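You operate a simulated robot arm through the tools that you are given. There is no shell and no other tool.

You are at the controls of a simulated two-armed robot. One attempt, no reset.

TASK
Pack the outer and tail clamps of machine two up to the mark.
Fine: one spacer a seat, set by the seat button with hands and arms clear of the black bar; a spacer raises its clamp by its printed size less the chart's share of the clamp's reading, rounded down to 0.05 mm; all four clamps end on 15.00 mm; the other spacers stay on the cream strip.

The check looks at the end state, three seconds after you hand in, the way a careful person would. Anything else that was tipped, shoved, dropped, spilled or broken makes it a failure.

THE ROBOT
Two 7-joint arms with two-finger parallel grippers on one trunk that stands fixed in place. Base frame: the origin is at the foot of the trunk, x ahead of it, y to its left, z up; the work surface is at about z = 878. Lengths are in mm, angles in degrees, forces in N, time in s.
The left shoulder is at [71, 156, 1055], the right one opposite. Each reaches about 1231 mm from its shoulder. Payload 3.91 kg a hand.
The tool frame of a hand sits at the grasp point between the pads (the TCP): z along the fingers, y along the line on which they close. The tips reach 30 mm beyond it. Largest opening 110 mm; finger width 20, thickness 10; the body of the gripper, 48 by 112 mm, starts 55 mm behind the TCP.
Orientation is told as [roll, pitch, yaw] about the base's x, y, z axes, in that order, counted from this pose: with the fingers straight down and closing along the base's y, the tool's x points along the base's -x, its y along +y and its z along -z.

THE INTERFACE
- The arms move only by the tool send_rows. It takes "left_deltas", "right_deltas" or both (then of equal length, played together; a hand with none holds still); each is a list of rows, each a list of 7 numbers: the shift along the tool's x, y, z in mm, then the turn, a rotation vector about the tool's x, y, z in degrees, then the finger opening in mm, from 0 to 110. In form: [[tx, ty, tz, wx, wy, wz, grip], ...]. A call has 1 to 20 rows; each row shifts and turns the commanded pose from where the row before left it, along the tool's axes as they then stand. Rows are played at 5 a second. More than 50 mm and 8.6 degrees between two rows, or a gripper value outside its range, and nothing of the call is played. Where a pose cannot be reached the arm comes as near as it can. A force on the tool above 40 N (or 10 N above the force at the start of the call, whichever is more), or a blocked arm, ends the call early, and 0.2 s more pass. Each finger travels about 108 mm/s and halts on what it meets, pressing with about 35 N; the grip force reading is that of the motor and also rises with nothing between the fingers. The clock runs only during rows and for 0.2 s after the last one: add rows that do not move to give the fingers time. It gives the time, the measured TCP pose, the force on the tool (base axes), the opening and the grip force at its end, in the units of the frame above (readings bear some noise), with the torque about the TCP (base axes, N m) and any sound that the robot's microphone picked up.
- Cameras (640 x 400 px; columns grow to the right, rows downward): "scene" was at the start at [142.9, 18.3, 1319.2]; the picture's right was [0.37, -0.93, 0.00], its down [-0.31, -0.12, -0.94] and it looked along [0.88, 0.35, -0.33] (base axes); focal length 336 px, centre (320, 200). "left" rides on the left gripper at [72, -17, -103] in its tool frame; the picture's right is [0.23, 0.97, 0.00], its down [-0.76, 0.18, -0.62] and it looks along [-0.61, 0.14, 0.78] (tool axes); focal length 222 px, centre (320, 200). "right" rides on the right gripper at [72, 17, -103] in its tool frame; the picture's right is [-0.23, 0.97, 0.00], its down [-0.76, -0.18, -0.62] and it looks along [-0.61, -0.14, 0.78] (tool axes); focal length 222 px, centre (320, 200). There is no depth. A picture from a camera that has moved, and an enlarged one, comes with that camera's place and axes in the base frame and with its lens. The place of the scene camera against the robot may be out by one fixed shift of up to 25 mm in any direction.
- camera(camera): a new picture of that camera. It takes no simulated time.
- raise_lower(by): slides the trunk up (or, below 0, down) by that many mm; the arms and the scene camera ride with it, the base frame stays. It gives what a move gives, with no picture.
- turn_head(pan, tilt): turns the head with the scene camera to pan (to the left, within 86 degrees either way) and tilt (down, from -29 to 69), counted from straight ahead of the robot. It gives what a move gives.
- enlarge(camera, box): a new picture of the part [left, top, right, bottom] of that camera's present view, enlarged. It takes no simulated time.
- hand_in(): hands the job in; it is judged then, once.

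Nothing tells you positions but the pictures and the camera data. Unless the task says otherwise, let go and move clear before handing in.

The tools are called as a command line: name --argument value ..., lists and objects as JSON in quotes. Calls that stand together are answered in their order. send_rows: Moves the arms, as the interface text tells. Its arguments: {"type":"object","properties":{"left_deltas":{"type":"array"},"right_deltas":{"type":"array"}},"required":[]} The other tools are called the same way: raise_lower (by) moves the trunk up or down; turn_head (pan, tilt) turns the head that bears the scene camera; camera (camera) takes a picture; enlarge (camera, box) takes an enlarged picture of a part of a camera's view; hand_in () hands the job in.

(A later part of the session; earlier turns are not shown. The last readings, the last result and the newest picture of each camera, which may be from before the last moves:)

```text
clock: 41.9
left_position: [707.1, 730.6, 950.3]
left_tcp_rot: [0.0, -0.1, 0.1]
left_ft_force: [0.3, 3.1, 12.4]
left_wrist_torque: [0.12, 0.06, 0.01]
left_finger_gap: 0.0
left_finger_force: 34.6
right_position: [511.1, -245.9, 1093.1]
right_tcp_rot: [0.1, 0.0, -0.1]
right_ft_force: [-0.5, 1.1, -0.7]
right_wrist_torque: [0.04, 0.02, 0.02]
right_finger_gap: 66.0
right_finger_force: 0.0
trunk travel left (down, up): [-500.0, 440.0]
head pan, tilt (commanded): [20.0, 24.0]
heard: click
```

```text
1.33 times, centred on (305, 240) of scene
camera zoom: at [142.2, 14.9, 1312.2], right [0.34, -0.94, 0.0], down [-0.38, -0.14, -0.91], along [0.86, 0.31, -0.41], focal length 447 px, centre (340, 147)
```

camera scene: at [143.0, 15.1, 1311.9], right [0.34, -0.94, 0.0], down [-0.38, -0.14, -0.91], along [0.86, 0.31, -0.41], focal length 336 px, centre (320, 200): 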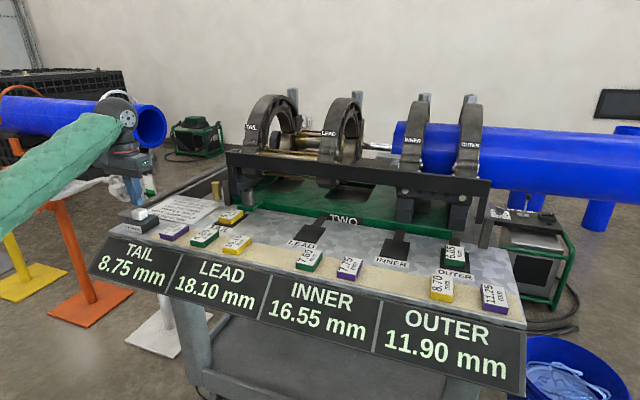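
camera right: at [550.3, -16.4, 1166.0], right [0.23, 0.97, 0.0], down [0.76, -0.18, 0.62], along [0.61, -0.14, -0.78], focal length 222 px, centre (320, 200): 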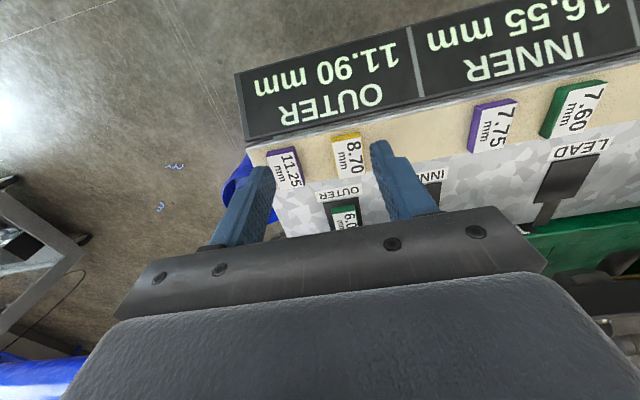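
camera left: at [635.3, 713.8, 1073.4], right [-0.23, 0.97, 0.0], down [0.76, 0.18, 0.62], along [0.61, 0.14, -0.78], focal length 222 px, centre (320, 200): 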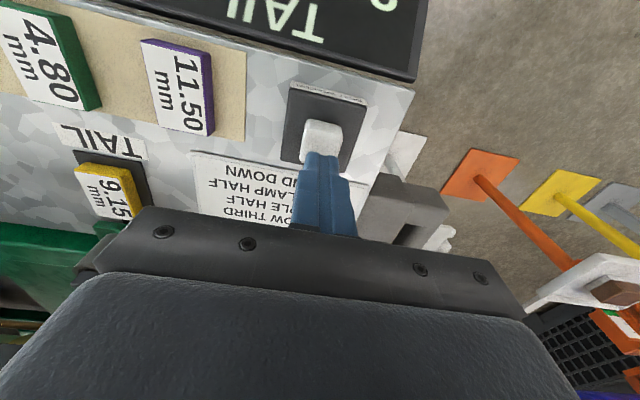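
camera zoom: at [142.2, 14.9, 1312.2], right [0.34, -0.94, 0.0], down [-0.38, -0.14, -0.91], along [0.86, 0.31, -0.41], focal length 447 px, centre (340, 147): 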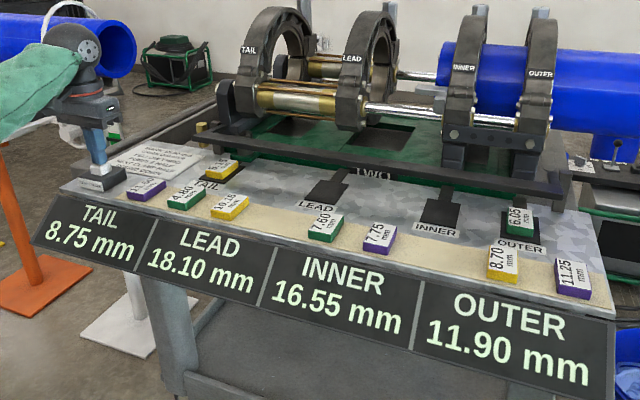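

The bar is on its way down. I'm advancing in the shortest steps to see the bottom of the stroke.

send_rows --right_deltas '[[0, 0, 0, 0, 0, 0, 66]]'

enlarge --camera "scene" --box '[80, 90, 530, 390]'

enlarge --camera "scene" --box '[190, 180, 290, 260]'

enlarge --camera "scene" --box '[400, 210, 500, 290]'

send_rows --right_deltas '[[0, 0, 0, 0, 0, 0, 66]]'

enlarge --camera "scene" --box '[80, 90, 530, 390]'

```text
clock: 42.3
left_position: [706.9, 729.9, 950.0]
left_tcp_rot: [0.0, -0.1, -0.1]
left_ft_force: [0.4, 5.9, 14.3]
left_wrist_torque: [0.19, 0.0, -0.01]
left_finger_gap: 0.0
left_finger_force: 34.4
right_position: [511.6, -247.1, 1093.3]
right_tcp_rot: [0.0, -0.1, 0.0]
right_ft_force: [0.6, -0.5, 0.2]
right_wrist_torque: [0.02, 0.01, -0.01]
right_finger_gap: 66.3
right_finger_force: 0.0
trunk travel left (down, up): [-500.0, 440.0]
head pan, tilt (commanded): [20.0, 24.0]
```

```text
1.33 times, centred on (305, 240) of scene
camera zoom: at [142.1, 14.8, 1312.1], right [0.34, -0.94, 0.0], down [-0.38, -0.14, -0.91], along [0.86, 0.31, -0.41], focal length 447 px, centre (340, 147)
```

zoom: 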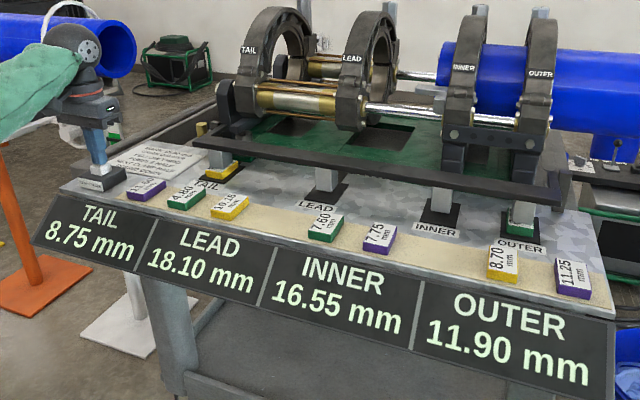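

```text
5.00 times, centred on (240, 220) of scene
camera zoom: at [142.1, 14.8, 1312.1], right [0.34, -0.94, 0.0], down [-0.38, -0.14, -0.91], along [0.86, 0.31, -0.41], focal length 1678 px, centre (720, 100)
```

zoom: 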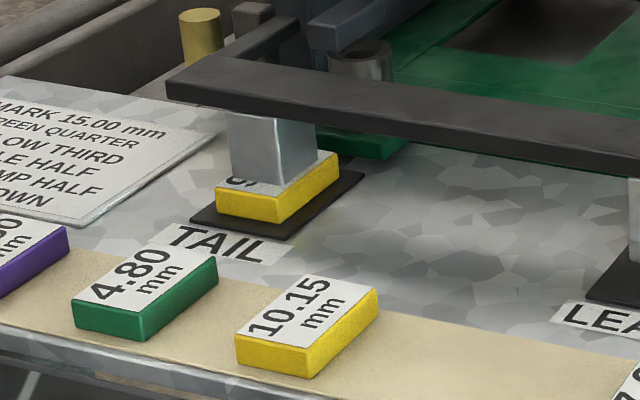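

```text
5.00 times, centred on (450, 250) of scene
camera zoom: at [142.1, 14.8, 1312.1], right [0.34, -0.94, 0.0], down [-0.38, -0.14, -0.91], along [0.86, 0.31, -0.41], focal length 1678 px, centre (-330, -50)
```

zoom: 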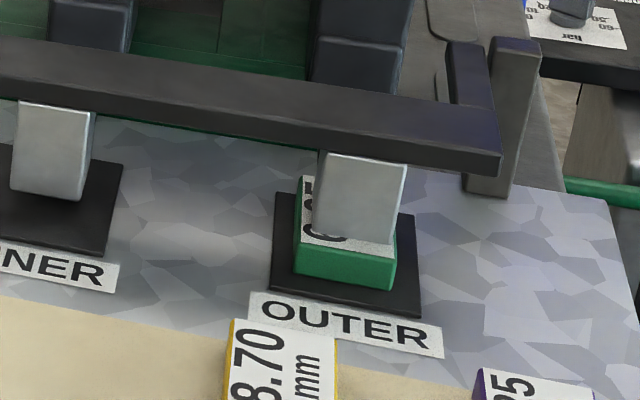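

```text
clock: 42.7
left_position: [706.6, 729.5, 949.4]
left_tcp_rot: [-0.1, -0.1, 0.0]
left_ft_force: [0.7, 6.2, 15.7]
left_wrist_torque: [0.17, 0.01, -0.01]
left_finger_gap: 0.3
left_finger_force: 34.9
right_position: [511.8, -247.3, 1092.3]
right_tcp_rot: [0.0, 0.1, 0.0]
right_ft_force: [-0.4, 0.2, 0.0]
right_wrist_torque: [-0.01, 0.01, 0.0]
right_finger_gap: 66.0
right_finger_force: 0.0
trunk travel left (down, up): [-500.0, 440.0]
head pan, tilt (commanded): [20.0, 24.0]
```

```text
1.33 times, centred on (305, 240) of scene
camera zoom: at [142.0, 14.8, 1312.1], right [0.34, -0.94, 0.0], down [-0.38, -0.14, -0.91], along [0.86, 0.31, -0.41], focal length 447 px, centre (340, 147)
```

zoom: 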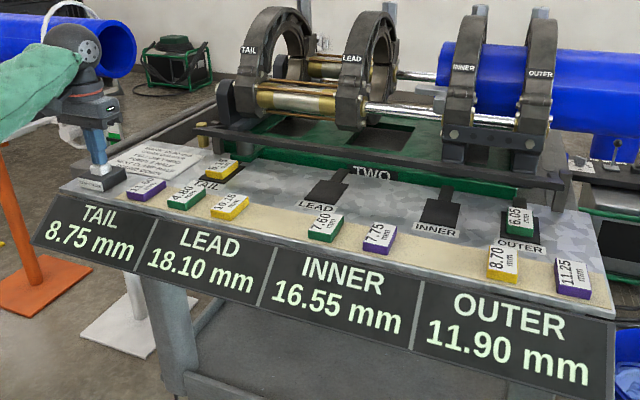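

At the bottom of the stroke each peg lands on its seat, yet the readings stayed the same. Comparing edges, both spacers seem to sit about 4–5 mm too far back (+x) on their pads, so seating alignment may be the cause. I'm releasing the button and measuring precisely.

send_rows --left_deltas '[[0, 0, -5, 0, 0, 0, 0], [0, 0, -18, 0, 0, 0, 0], [0, 0, 0, 0, 0, 0, 0], [0, 0, 0, 0, 0, 0, 0], [0, 0, 0, 0, 0, 0, 0], [0, 0, 0, 0, 0, 0, 0], [0, 0, 0, 0, 0, 0, 0]]'

enlarge --camera "scene" --box '[200, 190, 270, 240]'

enlarge --camera "scene" --box '[420, 230, 500, 290]'

enlarge --camera "scene" --box '[280, 210, 350, 260]'

enlarge --camera "scene" --box '[210, 130, 500, 280]'

```text
clock: 44.3
left_position: [708.0, 730.3, 971.5]
left_tcp_rot: [0.0, 0.1, 0.0]
left_ft_force: [1.0, -0.1, 0.0]
left_wrist_torque: [0.01, 0.0, 0.03]
left_finger_gap: 0.0
left_finger_force: 35.2
right_position: [511.9, -246.5, 1092.9]
right_tcp_rot: [0.0, 0.1, 0.0]
right_ft_force: [0.0, 0.8, 0.7]
right_wrist_torque: [-0.02, 0.02, 0.02]
right_finger_gap: 65.8
right_finger_force: 0.0
trunk travel left (down, up): [-500.0, 440.0]
head pan, tilt (commanded): [20.0, 24.0]
```

```text
8.00 times, centred on (235, 215) of scene
camera zoom: at [143.1, 15.4, 1311.9], right [0.34, -0.94, 0.0], down [-0.38, -0.14, -0.91], along [0.86, 0.31, -0.41], focal length 2685 px, centre (1000, 80)
```

zoom: 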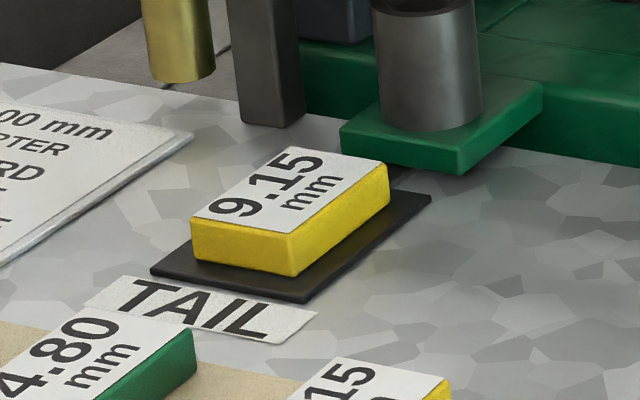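

```text
6.67 times, centred on (460, 260) of scene
camera zoom: at [143.1, 15.4, 1311.9], right [0.34, -0.94, 0.0], down [-0.38, -0.14, -0.91], along [0.86, 0.31, -0.41], focal length 2237 px, centre (-613, -200)
```

zoom: 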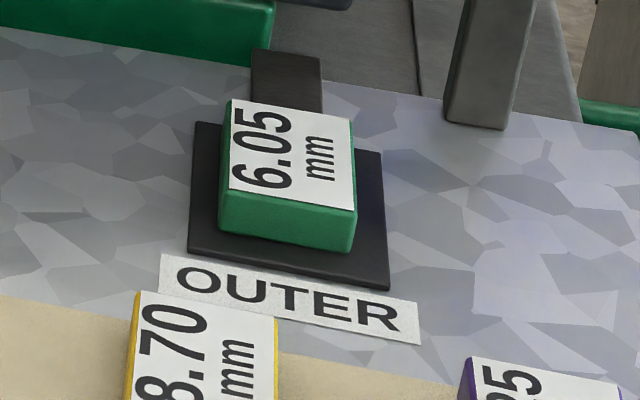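

```text
8.00 times, centred on (315, 235) of scene
camera zoom: at [143.1, 15.4, 1311.9], right [0.34, -0.94, 0.0], down [-0.38, -0.14, -0.91], along [0.86, 0.31, -0.41], focal length 2685 px, centre (360, -80)
```

zoom: 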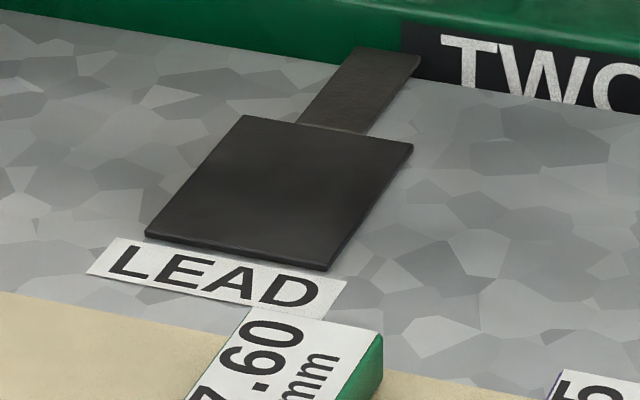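

```text
2.21 times, centred on (355, 205) of scene
camera zoom: at [143.1, 15.4, 1311.9], right [0.34, -0.94, 0.0], down [-0.38, -0.14, -0.91], along [0.86, 0.31, -0.41], focal length 741 px, centre (243, 189)
```

zoom: 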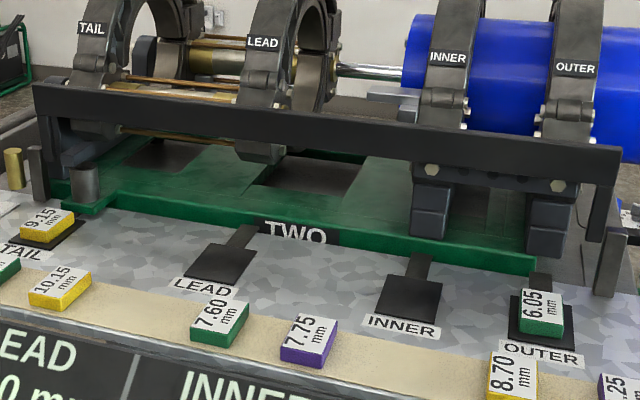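

The spacers have not moved. I want high-detail pictures of the pegs at the bottom of the stroke to see where they land relative to pad and spacer, so I'm pressing once more and photographing at that moment.

send_rows --left_deltas '[[0, 0, 8, 0, 0, 0, 0], [0, 0, 8, 0, 0, 0, 0], [0, 0, 0, 0, 0, 0, 0]]'

send_rows --left_deltas '[[0, 0, 4, 0, 0, 0, 0], [0, 0, 3, 0, 0, 0, 0]]'

send_rows --left_deltas '[[0, 0, 0, 0, 0, 0, 0]]'

enlarge --camera "scene" --box '[200, 180, 280, 240]'

enlarge --camera "scene" --box '[270, 195, 350, 255]'

enlarge --camera "scene" --box '[360, 215, 440, 275]'

enlarge --camera "scene" --box '[420, 220, 500, 280]'

enlarge --camera "scene" --box '[80, 90, 530, 390]'

```text
clock: 45.1
left_position: [705.6, 729.4, 953.7]
left_tcp_rot: [0.0, 0.1, 0.0]
left_ft_force: [0.8, 0.3, 1.0]
left_wrist_torque: [0.0, 0.0, -0.01]
left_finger_gap: 0.1
left_finger_force: 34.9
right_position: [511.1, -246.2, 1093.1]
right_tcp_rot: [0.0, 0.0, 0.0]
right_ft_force: [0.4, -1.1, 0.1]
right_wrist_torque: [0.02, 0.01, 0.0]
right_finger_gap: 66.4
right_finger_force: 0.1
trunk travel left (down, up): [-500.0, 440.0]
head pan, tilt (commanded): [20.0, 24.0]
```

```text
clock: 45.7
left_position: [705.4, 729.0, 950.5]
left_tcp_rot: [0.1, -0.2, 0.1]
left_ft_force: [3.2, 1.7, 11.3]
left_wrist_torque: [0.1, -0.1, 0.02]
left_finger_gap: 0.0
left_finger_force: 35.6
right_position: [511.2, -246.1, 1092.2]
right_tcp_rot: [0.1, 0.1, 0.0]
right_ft_force: [0.1, 0.4, 0.0]
right_wrist_torque: [-0.01, -0.01, 0.02]
right_finger_gap: 66.0
right_finger_force: 0.1
trunk travel left (down, up): [-500.0, 440.0]
head pan, tilt (commanded): [20.0, 24.0]
heard: click
```

```text
clock: 46.1
left_position: [706.5, 730.4, 949.6]
left_tcp_rot: [0.0, 0.0, 0.1]
left_ft_force: [5.6, 3.7, 13.8]
left_wrist_torque: [0.13, -0.14, -0.03]
left_finger_gap: 0.3
left_finger_force: 35.5
right_position: [511.1, -246.8, 1092.5]
right_tcp_rot: [0.1, 0.0, 0.0]
right_ft_force: [-0.5, -0.3, -0.1]
right_wrist_torque: [0.01, 0.01, 0.01]
right_finger_gap: 66.1
right_finger_force: 0.1
trunk travel left (down, up): [-500.0, 440.0]
head pan, tilt (commanded): [20.0, 24.0]
```

```text
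6.67 times, centred on (240, 210) of scene
camera zoom: at [142.5, 14.6, 1312.1], right [0.34, -0.94, 0.0], down [-0.38, -0.14, -0.91], along [0.86, 0.31, -0.41], focal length 2237 px, centre (853, 133)
```

zoom: 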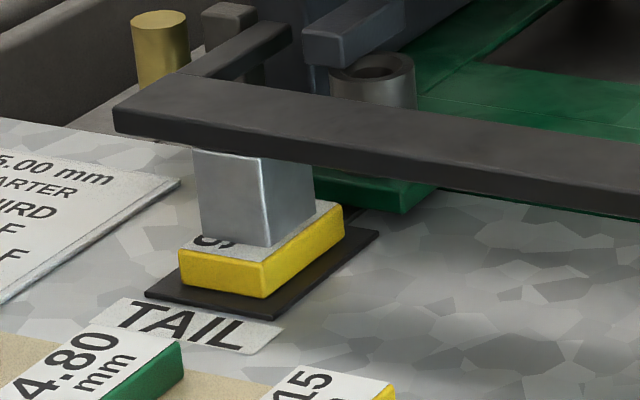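

```text
6.67 times, centred on (310, 225) of scene
camera zoom: at [142.5, 14.6, 1312.1], right [0.34, -0.94, 0.0], down [-0.38, -0.14, -0.91], along [0.86, 0.31, -0.41], focal length 2237 px, centre (387, 33)
```

zoom: 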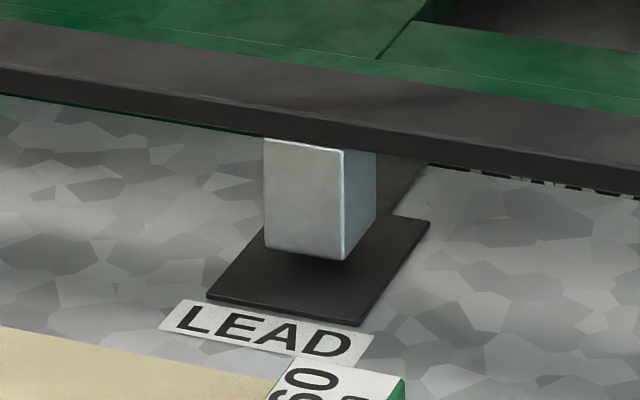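

```text
6.67 times, centred on (400, 245) of scene
camera zoom: at [142.5, 14.6, 1312.1], right [0.34, -0.94, 0.0], down [-0.38, -0.14, -0.91], along [0.86, 0.31, -0.41], focal length 2237 px, centre (-213, -100)
```

zoom: 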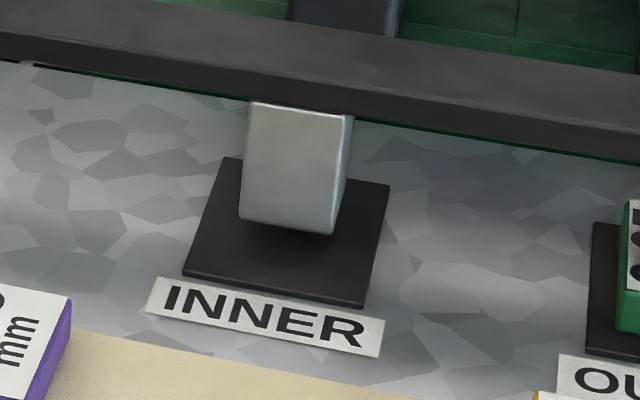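

```text
6.67 times, centred on (460, 250) of scene
camera zoom: at [142.5, 14.6, 1312.1], right [0.34, -0.94, 0.0], down [-0.38, -0.14, -0.91], along [0.86, 0.31, -0.41], focal length 2237 px, centre (-613, -133)
```

zoom: 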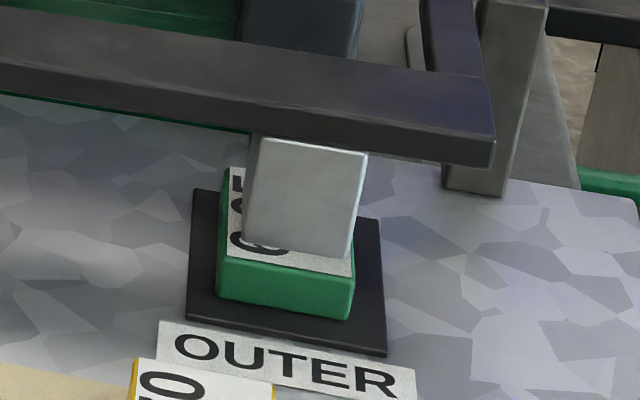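

```text
1.33 times, centred on (305, 240) of scene
camera zoom: at [142.5, 14.6, 1312.1], right [0.34, -0.94, 0.0], down [-0.38, -0.14, -0.91], along [0.86, 0.31, -0.41], focal length 447 px, centre (340, 147)
```

zoom: 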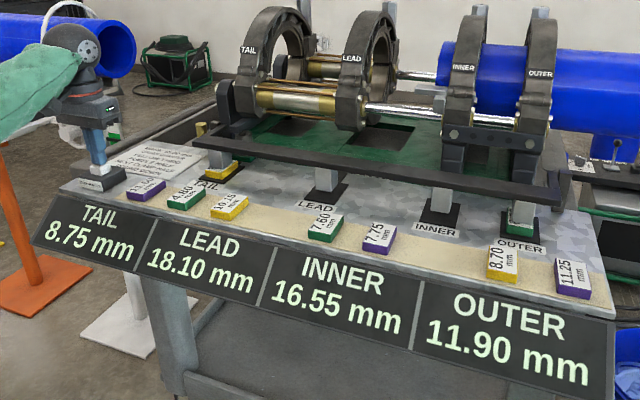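

At the bottom the pegs come down centred over the pads to just about spacer height, and both spacers appear roughly 4 mm too far back. I'm releasing, letting the bar go home, and bringing both hands back above their seats to measure from directly overhead.

send_rows --left_deltas '[[0, 0, -5, 0, 0, 0, 0], [0, 0, -20, 0, 0, 0, 0], [0, 0, -25, 0, 0, 0, 0], [0, 0, -22, 0, 0, 0, 0], [0, 0, 0, 0, 0, 0, 10], [0, 0, 0, 0, 0, 0, 30], [0, 0, 0, 0, 0, 0, 50], [0, 0, 0, 0, 0, 0, 66], [0, 0, 0, 0, 0, 0, 66], [0, 0, 0, 0, 0, 0, 66], [0, 0, 0, 0, 0, 0, 66], [0, 0, 0, 0, 0, 0, 66], [0, 0, 0, 0, 0, 0, 66], [0, 0, 0, 0, 0, 0, 66]]'

enlarge --camera "scene" --box '[80, 90, 530, 390]'

```text
clock: 49.1
left_position: [706.4, 729.7, 1019.2]
left_tcp_rot: [0.0, 0.0, 0.0]
left_ft_force: [-0.5, 0.1, -0.3]
left_wrist_torque: [-0.01, 0.02, -0.01]
left_finger_gap: 66.1
left_finger_force: 0.0
right_position: [512.2, -246.8, 1091.6]
right_tcp_rot: [0.0, -0.1, 0.1]
right_ft_force: [0.3, -0.4, -1.5]
right_wrist_torque: [0.0, -0.04, -0.03]
right_finger_gap: 65.9
right_finger_force: 0.0
trunk travel left (down, up): [-500.0, 440.0]
head pan, tilt (commanded): [20.0, 24.0]
```

```text
1.33 times, centred on (305, 240) of scene
camera zoom: at [143.0, 15.3, 1311.9], right [0.34, -0.94, 0.0], down [-0.38, -0.14, -0.91], along [0.86, 0.31, -0.41], focal length 447 px, centre (340, 147)
```

zoom: 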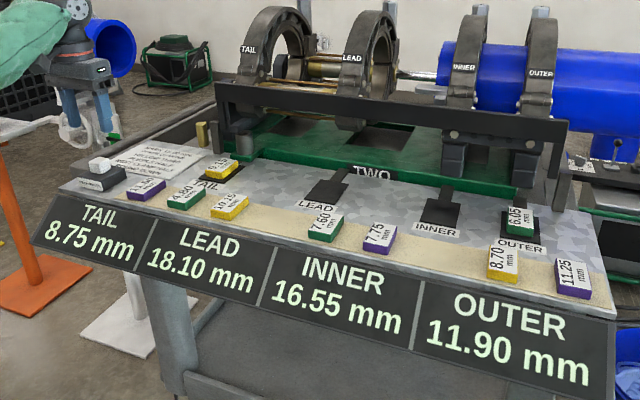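

The bar is home. I'm moving both hands back above their seats.

send_rows --left_deltas '[[0, 0, 0, 0, 0, 0, 66], [0, 0, 0, 0, 0, 0, 66], [0, 0, 0, 0, 0, 0, 66], [-19.3, -32.3, -1, 0, 0, 0, 66], [-19.3, -32.3, -1, 0, 0, 0, 66], [-19.3, -32.3, -1, 0, 0, 0, 66], [-19.3, -32.3, -1, 0, 0, 0, 66], [-19.3, -32.3, -1, 0, 0, 0, 66], [-16, -32.3, -1, 0, 0, 0, 66], [0, 0, 0, 0, 0, 0, 66]]' --right_deltas '[[-34.4, 23.6, 7, 0, 0, 0, 66], [-34.4, 23.6, 7, 0, 0, 0, 66], [-34.4, 23.6, 7, 0, 0, 0, 66], [-34.4, 23.6, 7, 0, 0, 0, 66], [-34.4, 23.6, 7, 0, 0, 0, 66], [-34.4, 23.6, 7, 0, 0, 0, 66], [-34.4, 23.6, 7, 0, 0, 0, 66], [-34.4, 23.6, 7, 0, 0, 0, 66], [-31, 23.6, 7, 0, 0, 0, 66], [0, 0, 0, 0, 0, 0, 66]]'

enlarge --camera "left" --box '[260, 30, 400, 160]'

enlarge --camera "right" --box '[240, 30, 380, 160]'

```text
clock: 51.3
left_position: [818.7, 537.1, 1025.2]
left_tcp_rot: [0.0, -0.1, 0.0]
left_ft_force: [-0.4, -0.3, 1.1]
left_wrist_torque: [0.0, 0.03, -0.01]
left_finger_gap: 66.0
left_finger_force: 0.0
right_position: [820.3, -30.8, 1029.4]
right_tcp_rot: [-0.1, 0.0, -0.1]
right_ft_force: [-0.2, -0.1, 0.6]
right_wrist_torque: [-0.01, 0.02, -0.02]
right_finger_gap: 65.8
right_finger_force: 0.0
trunk travel left (down, up): [-500.0, 440.0]
head pan, tilt (commanded): [20.0, 24.0]
```

```text
3.08 times, centred on (330, 95) of left
camera zoom: at [744.9, 521.0, 1128.3], right [-0.23, 0.97, 0.0], down [0.76, 0.18, 0.62], along [0.61, 0.14, -0.78], focal length 684 px, centre (289, 523)
```

zoom: 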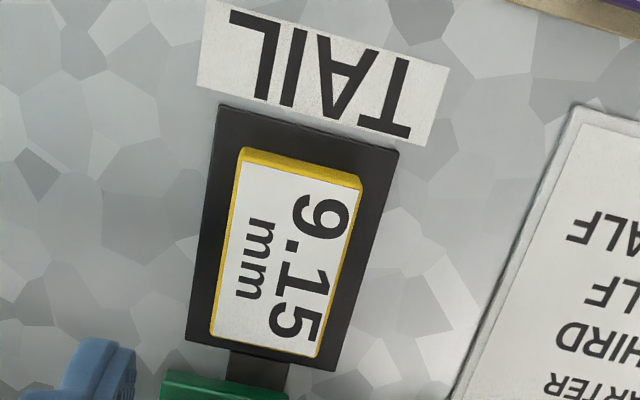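

```text
3.08 times, centred on (310, 95) of right
camera zoom: at [747.6, -14.9, 1133.7], right [0.23, 0.97, 0.0], down [0.76, -0.18, 0.62], along [0.61, -0.14, -0.78], focal length 684 px, centre (351, 523)
```

zoom: 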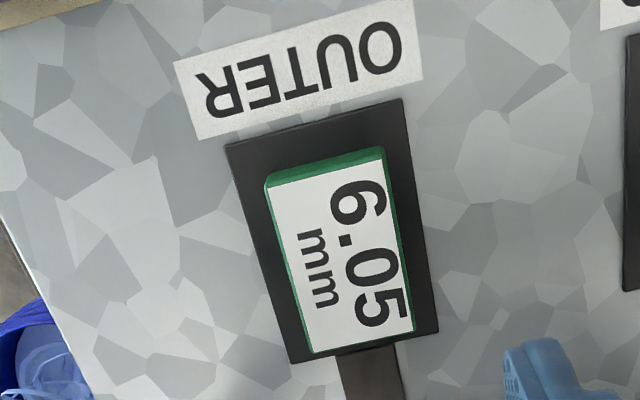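

From overhead, TAIL's spacer is within 1 mm of its pad centre and OUTER's within about 2 mm, so placement is good. Possibly the hand left on the button counts as not clear of the bar, since the bar's end comes within about 130 mm of the gripper. I'll retreat and try a quick tap with an immediate withdrawal.

send_rows --left_deltas '[[0, 0, -15, 0, 0, 0, 66], [0, 0, -15, 0, 0, 0, 66], [18.6, 32.3, 0, 0, 0, 0, 60], [18.6, 32.3, 0, 0, 0, 0, 50], [18.6, 32.3, 0, 0, 0, 0, 40], [18.6, 32.3, 0, 0, 0, 0, 30], [18.6, 32.3, 0, 0, 0, 0, 15], [18.6, 32.3, 0, 0, 0, 0, 0], [0, 0, 0, 0, 0, 0, 0], [0, 0, 0, 0, 0, 0, 0], [0, 0, 0, 0, 0, 0, 0]]' --right_deltas '[[0, 0, -20, 0, 0, 0, 66], [34.4, -23.6, -7, 0, 0, 0, 66], [34.4, -23.6, -7, 0, 0, 0, 66], [34.4, -23.6, -7, 0, 0, 0, 66], [34.4, -23.6, -7, 0, 0, 0, 66], [34.4, -23.6, -7, 0, 0, 0, 66], [34.4, -23.6, -7, 0, 0, 0, 66], [34.4, -23.6, -7, 0, 0, 0, 66], [34.4, -23.6, -7, 0, 0, 0, 66], [31, -23.6, 0, 0, 0, 0, 66], [0, 0, 0, 0, 0, 0, 66]]'

enlarge --camera "left" --box '[270, 50, 390, 170]'

camera --camera "scene"

```text
clock: 53.7
left_position: [707.9, 729.8, 1052.9]
left_tcp_rot: [0.0, 0.1, -0.1]
left_ft_force: [-0.8, 0.7, 1.1]
left_wrist_torque: [0.03, 0.0, 0.0]
left_finger_gap: 0.0
left_finger_force: 34.9
right_position: [512.0, -244.4, 1104.3]
right_tcp_rot: [0.0, 0.1, 0.0]
right_ft_force: [0.3, 0.1, -0.3]
right_wrist_torque: [-0.02, 0.0, 0.0]
right_finger_gap: 66.0
right_finger_force: 0.0
trunk travel left (down, up): [-500.0, 440.0]
head pan, tilt (commanded): [20.0, 24.0]
```

```text
3.33 times, centred on (330, 110) of left
camera zoom: at [636.6, 713.8, 1156.8], right [-0.23, 0.97, 0.0], down [0.76, 0.18, 0.62], along [0.61, 0.14, -0.78], focal length 740 px, centre (287, 500)
```

zoom: 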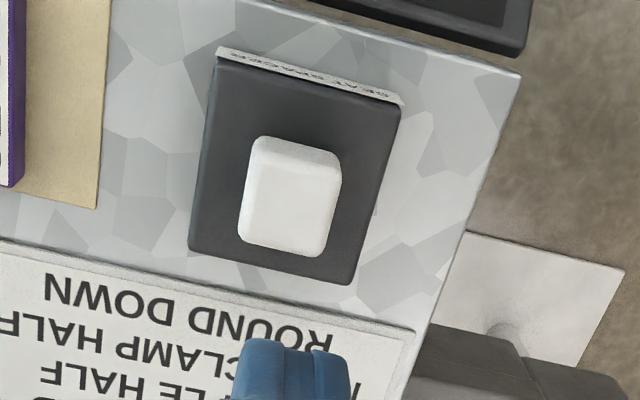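

```text
taken
camera scene: at [144.1, 15.9, 1311.7], right [0.34, -0.94, 0.0], down [-0.38, -0.14, -0.91], along [0.86, 0.31, -0.41], focal length 336 px, centre (320, 200)
```

scene: 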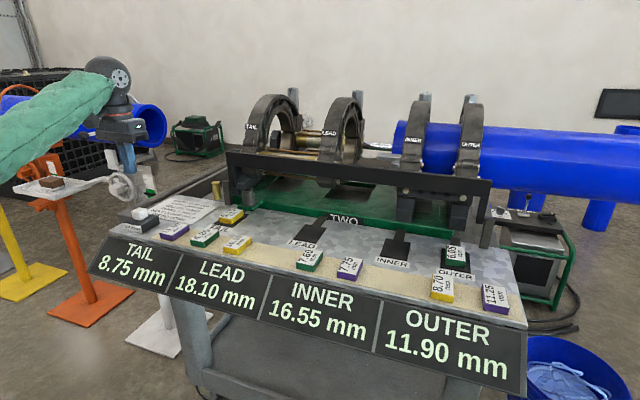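

Button located again at the same place. I'm lowering to just above the cap, then tapping and withdrawing up and outward at once.

send_rows --left_deltas '[[0, 0, 30, 0, 0, 0, 0], [0, 0, 30, 0, 0, 0, 0], [0, 0, 30, 0, 0, 0, 0], [0, 0, 7, 0, 0, 0, 0], [0, 0, 0, 0, 0, 0, 0]]'

send_rows --left_deltas '[[0, 0, 3, 0, 0, 0, 0], [0, 0, 4, 0, 0, 0, 0], [0, 0, -12, 0, 0, 0, 0], [15, 15, -42, 0, 0, 0, 0], [30, 30, -25, 0, 0, 0, 0], [30, 30, -25, 0, 0, 0, 0]]'

enlarge --camera "scene" --box '[80, 90, 530, 390]'

```text
clock: 54.9
left_position: [706.7, 727.9, 957.7]
left_tcp_rot: [0.1, 0.0, -0.1]
left_ft_force: [0.1, 0.0, 0.1]
left_wrist_torque: [0.01, 0.02, 0.01]
left_finger_gap: 0.0
left_finger_force: 34.7
right_position: [511.7, -244.3, 1105.7]
right_tcp_rot: [0.1, 0.0, -0.1]
right_ft_force: [-0.5, -1.1, 0.4]
right_wrist_torque: [-0.02, -0.01, -0.01]
right_finger_gap: 65.9
right_finger_force: 0.0
trunk travel left (down, up): [-500.0, 440.0]
head pan, tilt (commanded): [20.0, 24.0]
```

```text
clock: 56.3
left_position: [629.7, 803.9, 1058.4]
left_tcp_rot: [0.0, 0.1, -0.1]
left_ft_force: [-0.2, -0.8, -0.9]
left_wrist_torque: [0.05, 0.05, -0.02]
left_finger_gap: 0.2
left_finger_force: 35.1
right_position: [510.9, -245.0, 1104.1]
right_tcp_rot: [0.0, -0.1, -0.1]
right_ft_force: [-1.0, -0.6, -0.3]
right_wrist_torque: [0.03, -0.01, -0.01]
right_finger_gap: 66.1
right_finger_force: 0.0
trunk travel left (down, up): [-500.0, 440.0]
head pan, tilt (commanded): [20.0, 24.0]
heard: click
```

```text
1.33 times, centred on (305, 240) of scene
camera zoom: at [142.1, 14.7, 1312.0], right [0.34, -0.94, 0.0], down [-0.38, -0.14, -0.91], along [0.86, 0.31, -0.41], focal length 447 px, centre (340, 147)
```

zoom: 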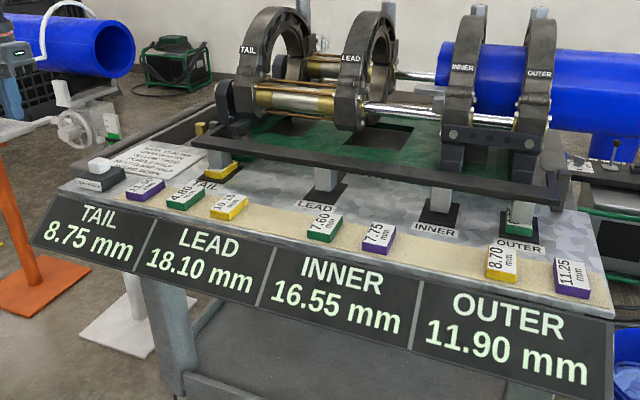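

The bar is at the bottom now with my hand well away. I'm stepping on to see whether it dwells and sets this time.

send_rows --left_deltas '[[0, 0, 0, 0, 0, 0, 0]]'

enlarge --camera "scene" --box '[80, 90, 530, 390]'

send_rows --left_deltas '[[0, 0, 0, 0, 0, 0, 0], [0, 0, 0, 0, 0, 0, 0], [0, 0, 0, 0, 0, 0, 0], [0, 0, 0, 0, 0, 0, 0], [0, 0, 0, 0, 0, 0, 0], [0, 0, 0, 0, 0, 0, 0], [0, 0, 0, 0, 0, 0, 0], [0, 0, 0, 0, 0, 0, 0], [0, 0, 0, 0, 0, 0, 0], [0, 0, 0, 0, 0, 0, 0]]'

enlarge --camera "scene" --box '[80, 90, 530, 390]'

```text
clock: 56.7
left_position: [628.2, 805.1, 1059.7]
left_tcp_rot: [0.0, 0.0, 0.0]
left_ft_force: [-0.6, -0.1, 1.3]
left_wrist_torque: [-0.02, -0.01, 0.0]
left_finger_gap: 0.1
left_finger_force: 34.7
right_position: [511.5, -244.0, 1105.6]
right_tcp_rot: [0.0, 0.1, 0.0]
right_ft_force: [-0.5, 0.3, 0.2]
right_wrist_torque: [0.01, 0.04, -0.01]
right_finger_gap: 65.9
right_finger_force: 0.0
trunk travel left (down, up): [-500.0, 440.0]
head pan, tilt (commanded): [20.0, 24.0]
```

```text
1.33 times, centred on (305, 240) of scene
camera zoom: at [142.5, 15.2, 1312.0], right [0.34, -0.94, 0.0], down [-0.38, -0.14, -0.91], along [0.86, 0.31, -0.41], focal length 447 px, centre (340, 147)
```

zoom: 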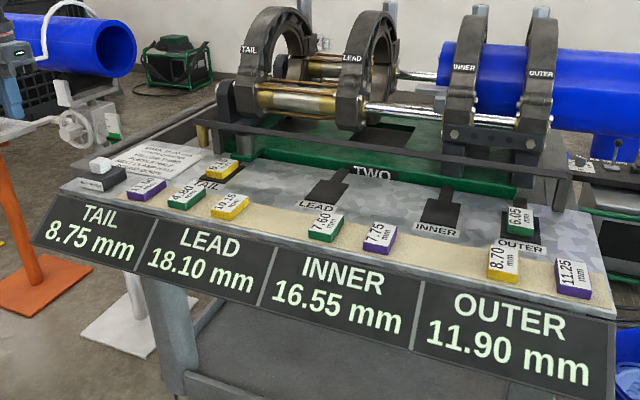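

```text
clock: 58.9
left_position: [629.5, 806.7, 1056.7]
left_tcp_rot: [0.0, 0.0, 0.0]
left_ft_force: [0.7, -0.4, 0.5]
left_wrist_torque: [0.05, 0.01, 0.02]
left_finger_gap: 0.0
left_finger_force: 35.7
right_position: [511.3, -244.5, 1105.2]
right_tcp_rot: [0.0, 0.1, 0.0]
right_ft_force: [0.1, 0.2, -0.6]
right_wrist_torque: [-0.03, -0.02, -0.02]
right_finger_gap: 65.8
right_finger_force: 0.0
trunk travel left (down, up): [-500.0, 440.0]
head pan, tilt (commanded): [20.0, 24.0]
```

```text
1.33 times, centred on (305, 240) of scene
camera zoom: at [143.0, 15.4, 1311.9], right [0.34, -0.94, 0.0], down [-0.38, -0.14, -0.91], along [0.86, 0.31, -0.41], focal length 447 px, centre (340, 147)
```

zoom: 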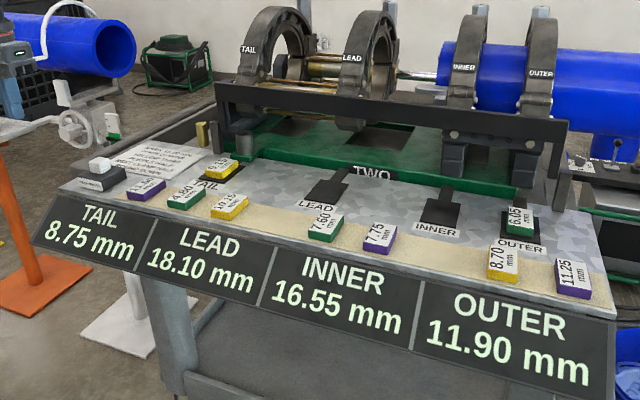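

Still no change even with both hands well clear, so I need to look for another cause. I'm inspecting the button box, the bar's ends and the machine details closely.

enlarge --camera "scene" --box '[195, 140, 295, 220]'

enlarge --camera "scene" --box '[420, 140, 520, 220]'

enlarge --camera "scene" --box '[110, 185, 210, 265]'

enlarge --camera "scene" --box '[290, 140, 430, 240]'

enlarge --camera "scene" --box '[490, 170, 600, 260]'

```text
5.00 times, centred on (245, 180) of scene
camera zoom: at [143.0, 15.4, 1311.9], right [0.34, -0.94, 0.0], down [-0.38, -0.14, -0.91], along [0.86, 0.31, -0.41], focal length 1678 px, centre (695, 300)
```

zoom: 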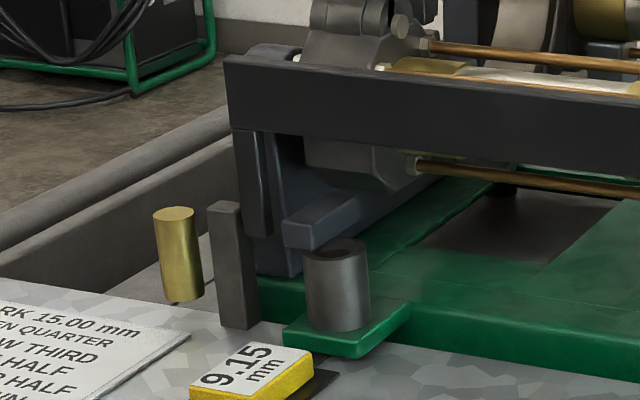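

```text
5.00 times, centred on (470, 180) of scene
camera zoom: at [143.0, 15.4, 1311.9], right [0.34, -0.94, 0.0], down [-0.38, -0.14, -0.91], along [0.86, 0.31, -0.41], focal length 1678 px, centre (-430, 300)
```

zoom: 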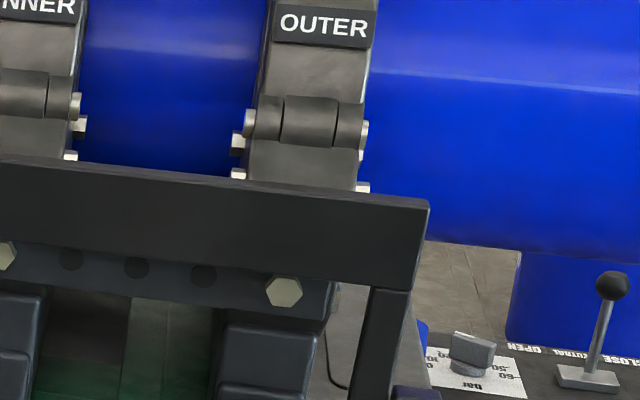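

```text
5.00 times, centred on (160, 225) of scene
camera zoom: at [143.0, 15.4, 1311.9], right [0.34, -0.94, 0.0], down [-0.38, -0.14, -0.91], along [0.86, 0.31, -0.41], focal length 1678 px, centre (1120, 75)
```

zoom: 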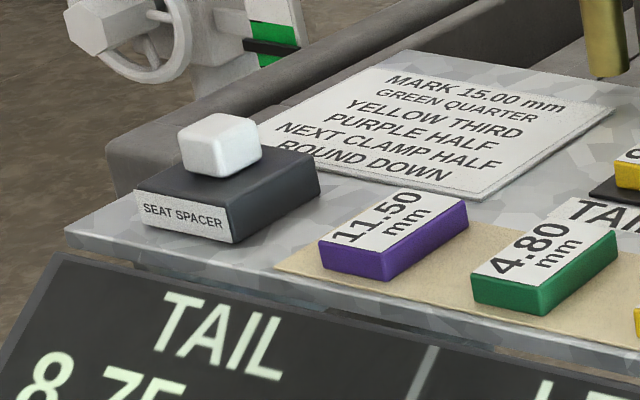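

```text
4.00 times, centred on (360, 190) of scene
camera zoom: at [143.0, 15.4, 1311.9], right [0.34, -0.94, 0.0], down [-0.38, -0.14, -0.91], along [0.86, 0.31, -0.41], focal length 1342 px, centre (160, 240)
```

zoom: 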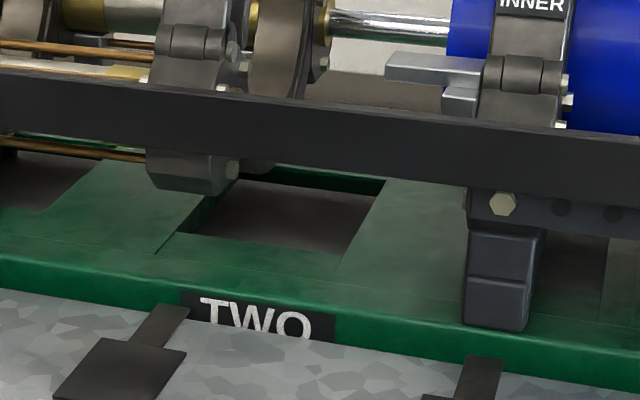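

```text
4.44 times, centred on (545, 215) of scene
camera zoom: at [143.0, 15.4, 1311.9], right [0.34, -0.94, 0.0], down [-0.38, -0.14, -0.91], along [0.86, 0.31, -0.41], focal length 1492 px, centre (-680, 133)
```

zoom: 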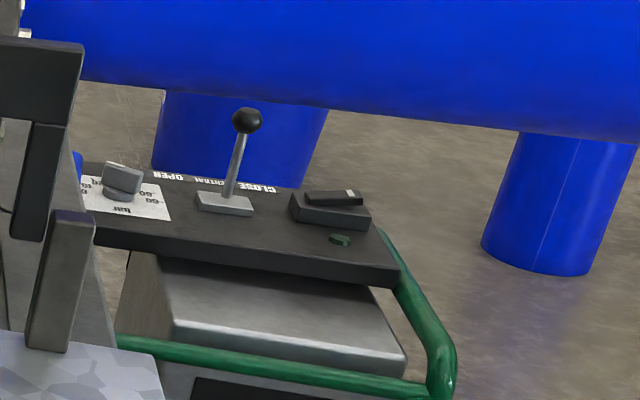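

Everything mechanical looks normal: click, bar down onto both spacers, bar up. A remaining explanation is that the button ("SEAT SPACER", singular) seats only one loose spacer at a time. I'll lift OUTER's spacer off with the right hand, press with only TAIL's in place, then do OUTER afterwards.

send_rows --right_deltas '[[-34.5, 23.3, 8.9, 0, 0, 0, 66], [-34.5, 23.3, 8.9, 0, 0, 0, 66], [-34.5, 23.3, 8.9, 0, 0, 0, 66], [-34.5, 23.3, 8.9, 0, 0, 0, 66], [-34.5, 23.3, 8.9, 0, 0, 0, 66], [-34.5, 23.3, 8.9, 0, 0, 0, 66], [-34.5, 23.3, 8.9, 0, 0, 0, 66], [-34.5, 23.3, 8.9, 0, 0, 0, 66], [-34.5, 23.3, 8.9, 0, 0, 0, 66], [0, 0, 0, 0, 0, 0, 66], [0, 0, 0, 0, 0, 0, 66]]'

enlarge --camera "right" --box '[240, 30, 380, 160]'

```text
clock: 61.3
left_position: [629.0, 805.9, 1057.8]
left_tcp_rot: [-0.1, 0.0, 0.0]
left_ft_force: [-0.3, 0.0, 0.1]
left_wrist_torque: [-0.03, 0.01, -0.03]
left_finger_gap: 0.0
left_finger_force: 34.8
right_position: [823.2, -35.5, 1023.0]
right_tcp_rot: [-0.2, 0.0, 0.0]
right_ft_force: [-0.2, 0.0, -0.2]
right_wrist_torque: [-0.04, -0.02, 0.0]
right_finger_gap: 66.0
right_finger_force: 0.1
trunk travel left (down, up): [-500.0, 440.0]
head pan, tilt (commanded): [20.0, 24.0]
```

```text
3.08 times, centred on (310, 95) of right
camera zoom: at [750.0, -18.9, 1127.8], right [0.23, 0.97, 0.0], down [0.76, -0.18, 0.62], along [0.61, -0.14, -0.78], focal length 684 px, centre (351, 523)
```

zoom: 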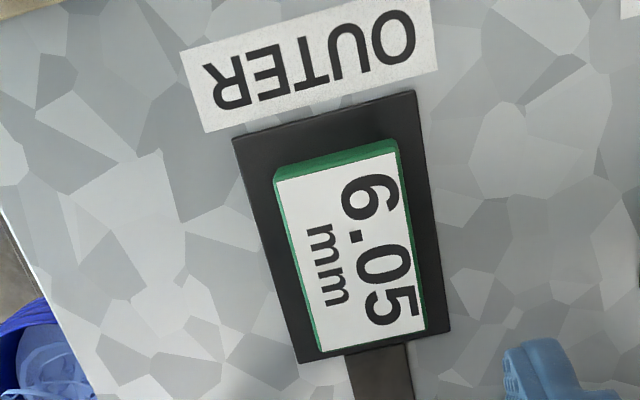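

The spacer is at about (823.3, −33.7). I'm aligning and lowering the open fingers around it.

send_rows --right_deltas '[[-1.3, 2, 0, 0, 0, 0, 66], [0, 0, 25, 0, 0, 0, 66], [0, 0, 25, 0, 0, 0, 66], [0, 0, 25, 0, 0, 0, 66], [0, 0, 20, 0, 0, 0, 66], [0, 0, 10, 0, 0, 0, 66], [0, 0, 3, 0, 0, 0, 66], [0, 0, 0, 0, 0, 0, 66]]'

camera --camera "right"

```text
clock: 63.1
left_position: [628.3, 806.6, 1057.2]
left_tcp_rot: [0.0, -0.1, 0.1]
left_ft_force: [-1.1, 0.2, -0.2]
left_wrist_torque: [-0.03, 0.01, -0.01]
left_finger_gap: 0.0
left_finger_force: 35.2
right_position: [823.3, -34.7, 916.0]
right_tcp_rot: [0.1, 0.0, 0.0]
right_ft_force: [0.0, -0.2, -0.2]
right_wrist_torque: [0.01, 0.01, 0.0]
right_finger_gap: 66.1
right_finger_force: 0.0
trunk travel left (down, up): [-500.0, 440.0]
head pan, tilt (commanded): [20.0, 24.0]
```

```text
taken
camera right: at [750.8, -17.9, 1020.2], right [0.23, 0.97, 0.0], down [0.76, -0.18, 0.62], along [0.61, -0.14, -0.78], focal length 222 px, centre (320, 200)
```

right: 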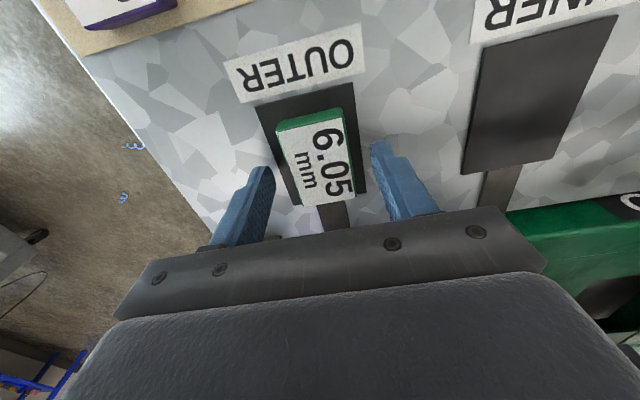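

Fingers straddle the spacer. I'm closing, then lifting and carrying it back away from the bar.

send_rows --right_deltas '[[0, 0, 2, 0, 0, 0, 60], [0, 0, 0, 0, 0, 0, 50], [0, 0, 0, 0, 0, 0, 43], [0, 0, 0, 0, 0, 0, 36], [0, 0, 0, 0, 0, 0, 20], [0, 0, 0, 0, 0, 0, 20], [0, 0, -6, 0, 0, 0, 20], [0, 0, -20, 0, 0, 0, 20], [0, 0, -30, 0, 0, 0, 20], [0, 0, -30, 0, 0, 0, 20], [0, 0, -20, 0, 0, 0, 20], [0, 0, 0, 0, 0, 0, 20]]'

camera --camera "right"

```text
clock: 65.7
left_position: [629.3, 806.9, 1057.7]
left_tcp_rot: [0.0, -0.1, 0.1]
left_ft_force: [-0.4, -0.2, -0.1]
left_wrist_torque: [0.05, 0.02, 0.03]
left_finger_gap: 0.0
left_finger_force: 35.0
right_position: [822.3, -34.1, 1023.7]
right_tcp_rot: [0.0, 0.1, 0.0]
right_ft_force: [-0.4, 0.0, 0.0]
right_wrist_torque: [0.0, 0.02, 0.0]
right_finger_gap: 38.7
right_finger_force: 35.1
trunk travel left (down, up): [-500.0, 440.0]
head pan, tilt (commanded): [20.0, 24.0]
```

```text
taken
camera right: at [750.5, -17.9, 1127.3], right [0.23, 0.97, 0.0], down [0.76, -0.18, 0.62], along [0.61, -0.14, -0.78], focal length 222 px, centre (320, 200)
```

right: 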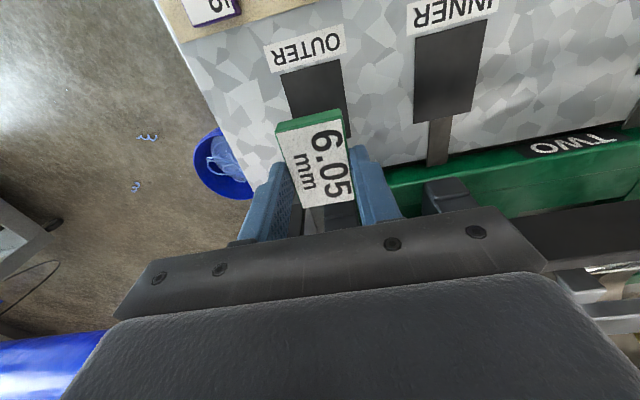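

The spacer lifted off freely. I'm drawing the right hand back with it and bringing the left hand over the button.

send_rows --left_deltas '[[0, 0, 0, 0, 0, 0, 0], [0, 0, 0, 0, 0, 0, 0], [-19.6, -19, 10, 0, 0, 0, 0], [-19.6, -19, 10, 0, 0, 0, 0], [-19.6, -19, 10, 0, 0, 0, 0], [-19.6, -19, 10, 0, 0, 0, 0], [0, 0, 25, 0, 0, 0, 0], [0, 0, 25, 0, 0, 0, 0], [0, 0, 11, 0, 0, 0, 0], [0, 0, 0, 0, 0, 0, 0]]' --right_deltas '[[42, -10, -8, 0, 0, 0, 20], [42, -10, -8, 0, 0, 0, 20], [42, -10, -8, 0, 0, 0, 20], [42, -10, -8, 0, 0, 0, 20], [42, -10, -8, 0, 0, 0, 20], [42, -10, -8, 0, 0, 0, 20], [42, -10, -8, 0, 0, 0, 20], [0, 0, 0, 0, 0, 0, 20], [0, 0, 0, 0, 0, 0, 20], [0, 0, 0, 0, 0, 0, 20]]'

enlarge --camera "left" --box '[270, 80, 380, 190]'

camera --camera "scene"

```text
clock: 67.9
left_position: [710.5, 731.4, 955.3]
left_tcp_rot: [0.1, 0.0, 0.1]
left_ft_force: [0.6, -1.2, 1.2]
left_wrist_torque: [-0.03, 0.0, -0.01]
left_finger_gap: 0.2
left_finger_force: 35.0
right_position: [529.4, -102.8, 1080.3]
right_tcp_rot: [0.1, -0.1, 0.0]
right_ft_force: [-0.1, 0.4, -0.5]
right_wrist_torque: [-0.01, 0.0, -0.03]
right_finger_gap: 38.6
right_finger_force: 35.4
trunk travel left (down, up): [-500.0, 440.0]
head pan, tilt (commanded): [20.0, 24.0]
```

```text
3.64 times, centred on (325, 135) of left
camera zoom: at [638.0, 714.3, 1058.2], right [-0.23, 0.97, 0.0], down [0.76, 0.18, 0.62], along [0.61, 0.14, -0.78], focal length 808 px, centre (302, 436)
```

zoom: 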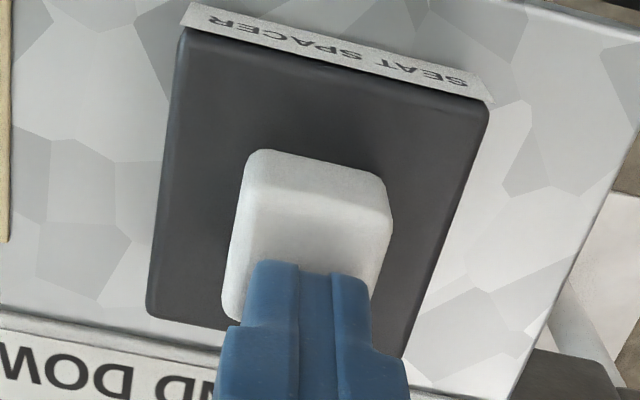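

```text
taken
camera scene: at [143.2, 15.2, 1311.9], right [0.34, -0.94, 0.0], down [-0.38, -0.14, -0.91], along [0.86, 0.31, -0.41], focal length 336 px, centre (320, 200)
```

scene: 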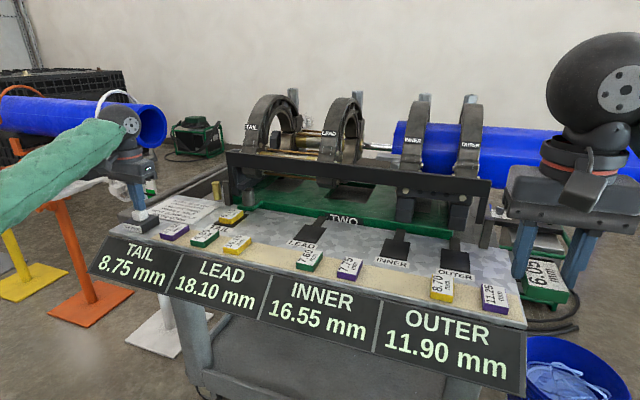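

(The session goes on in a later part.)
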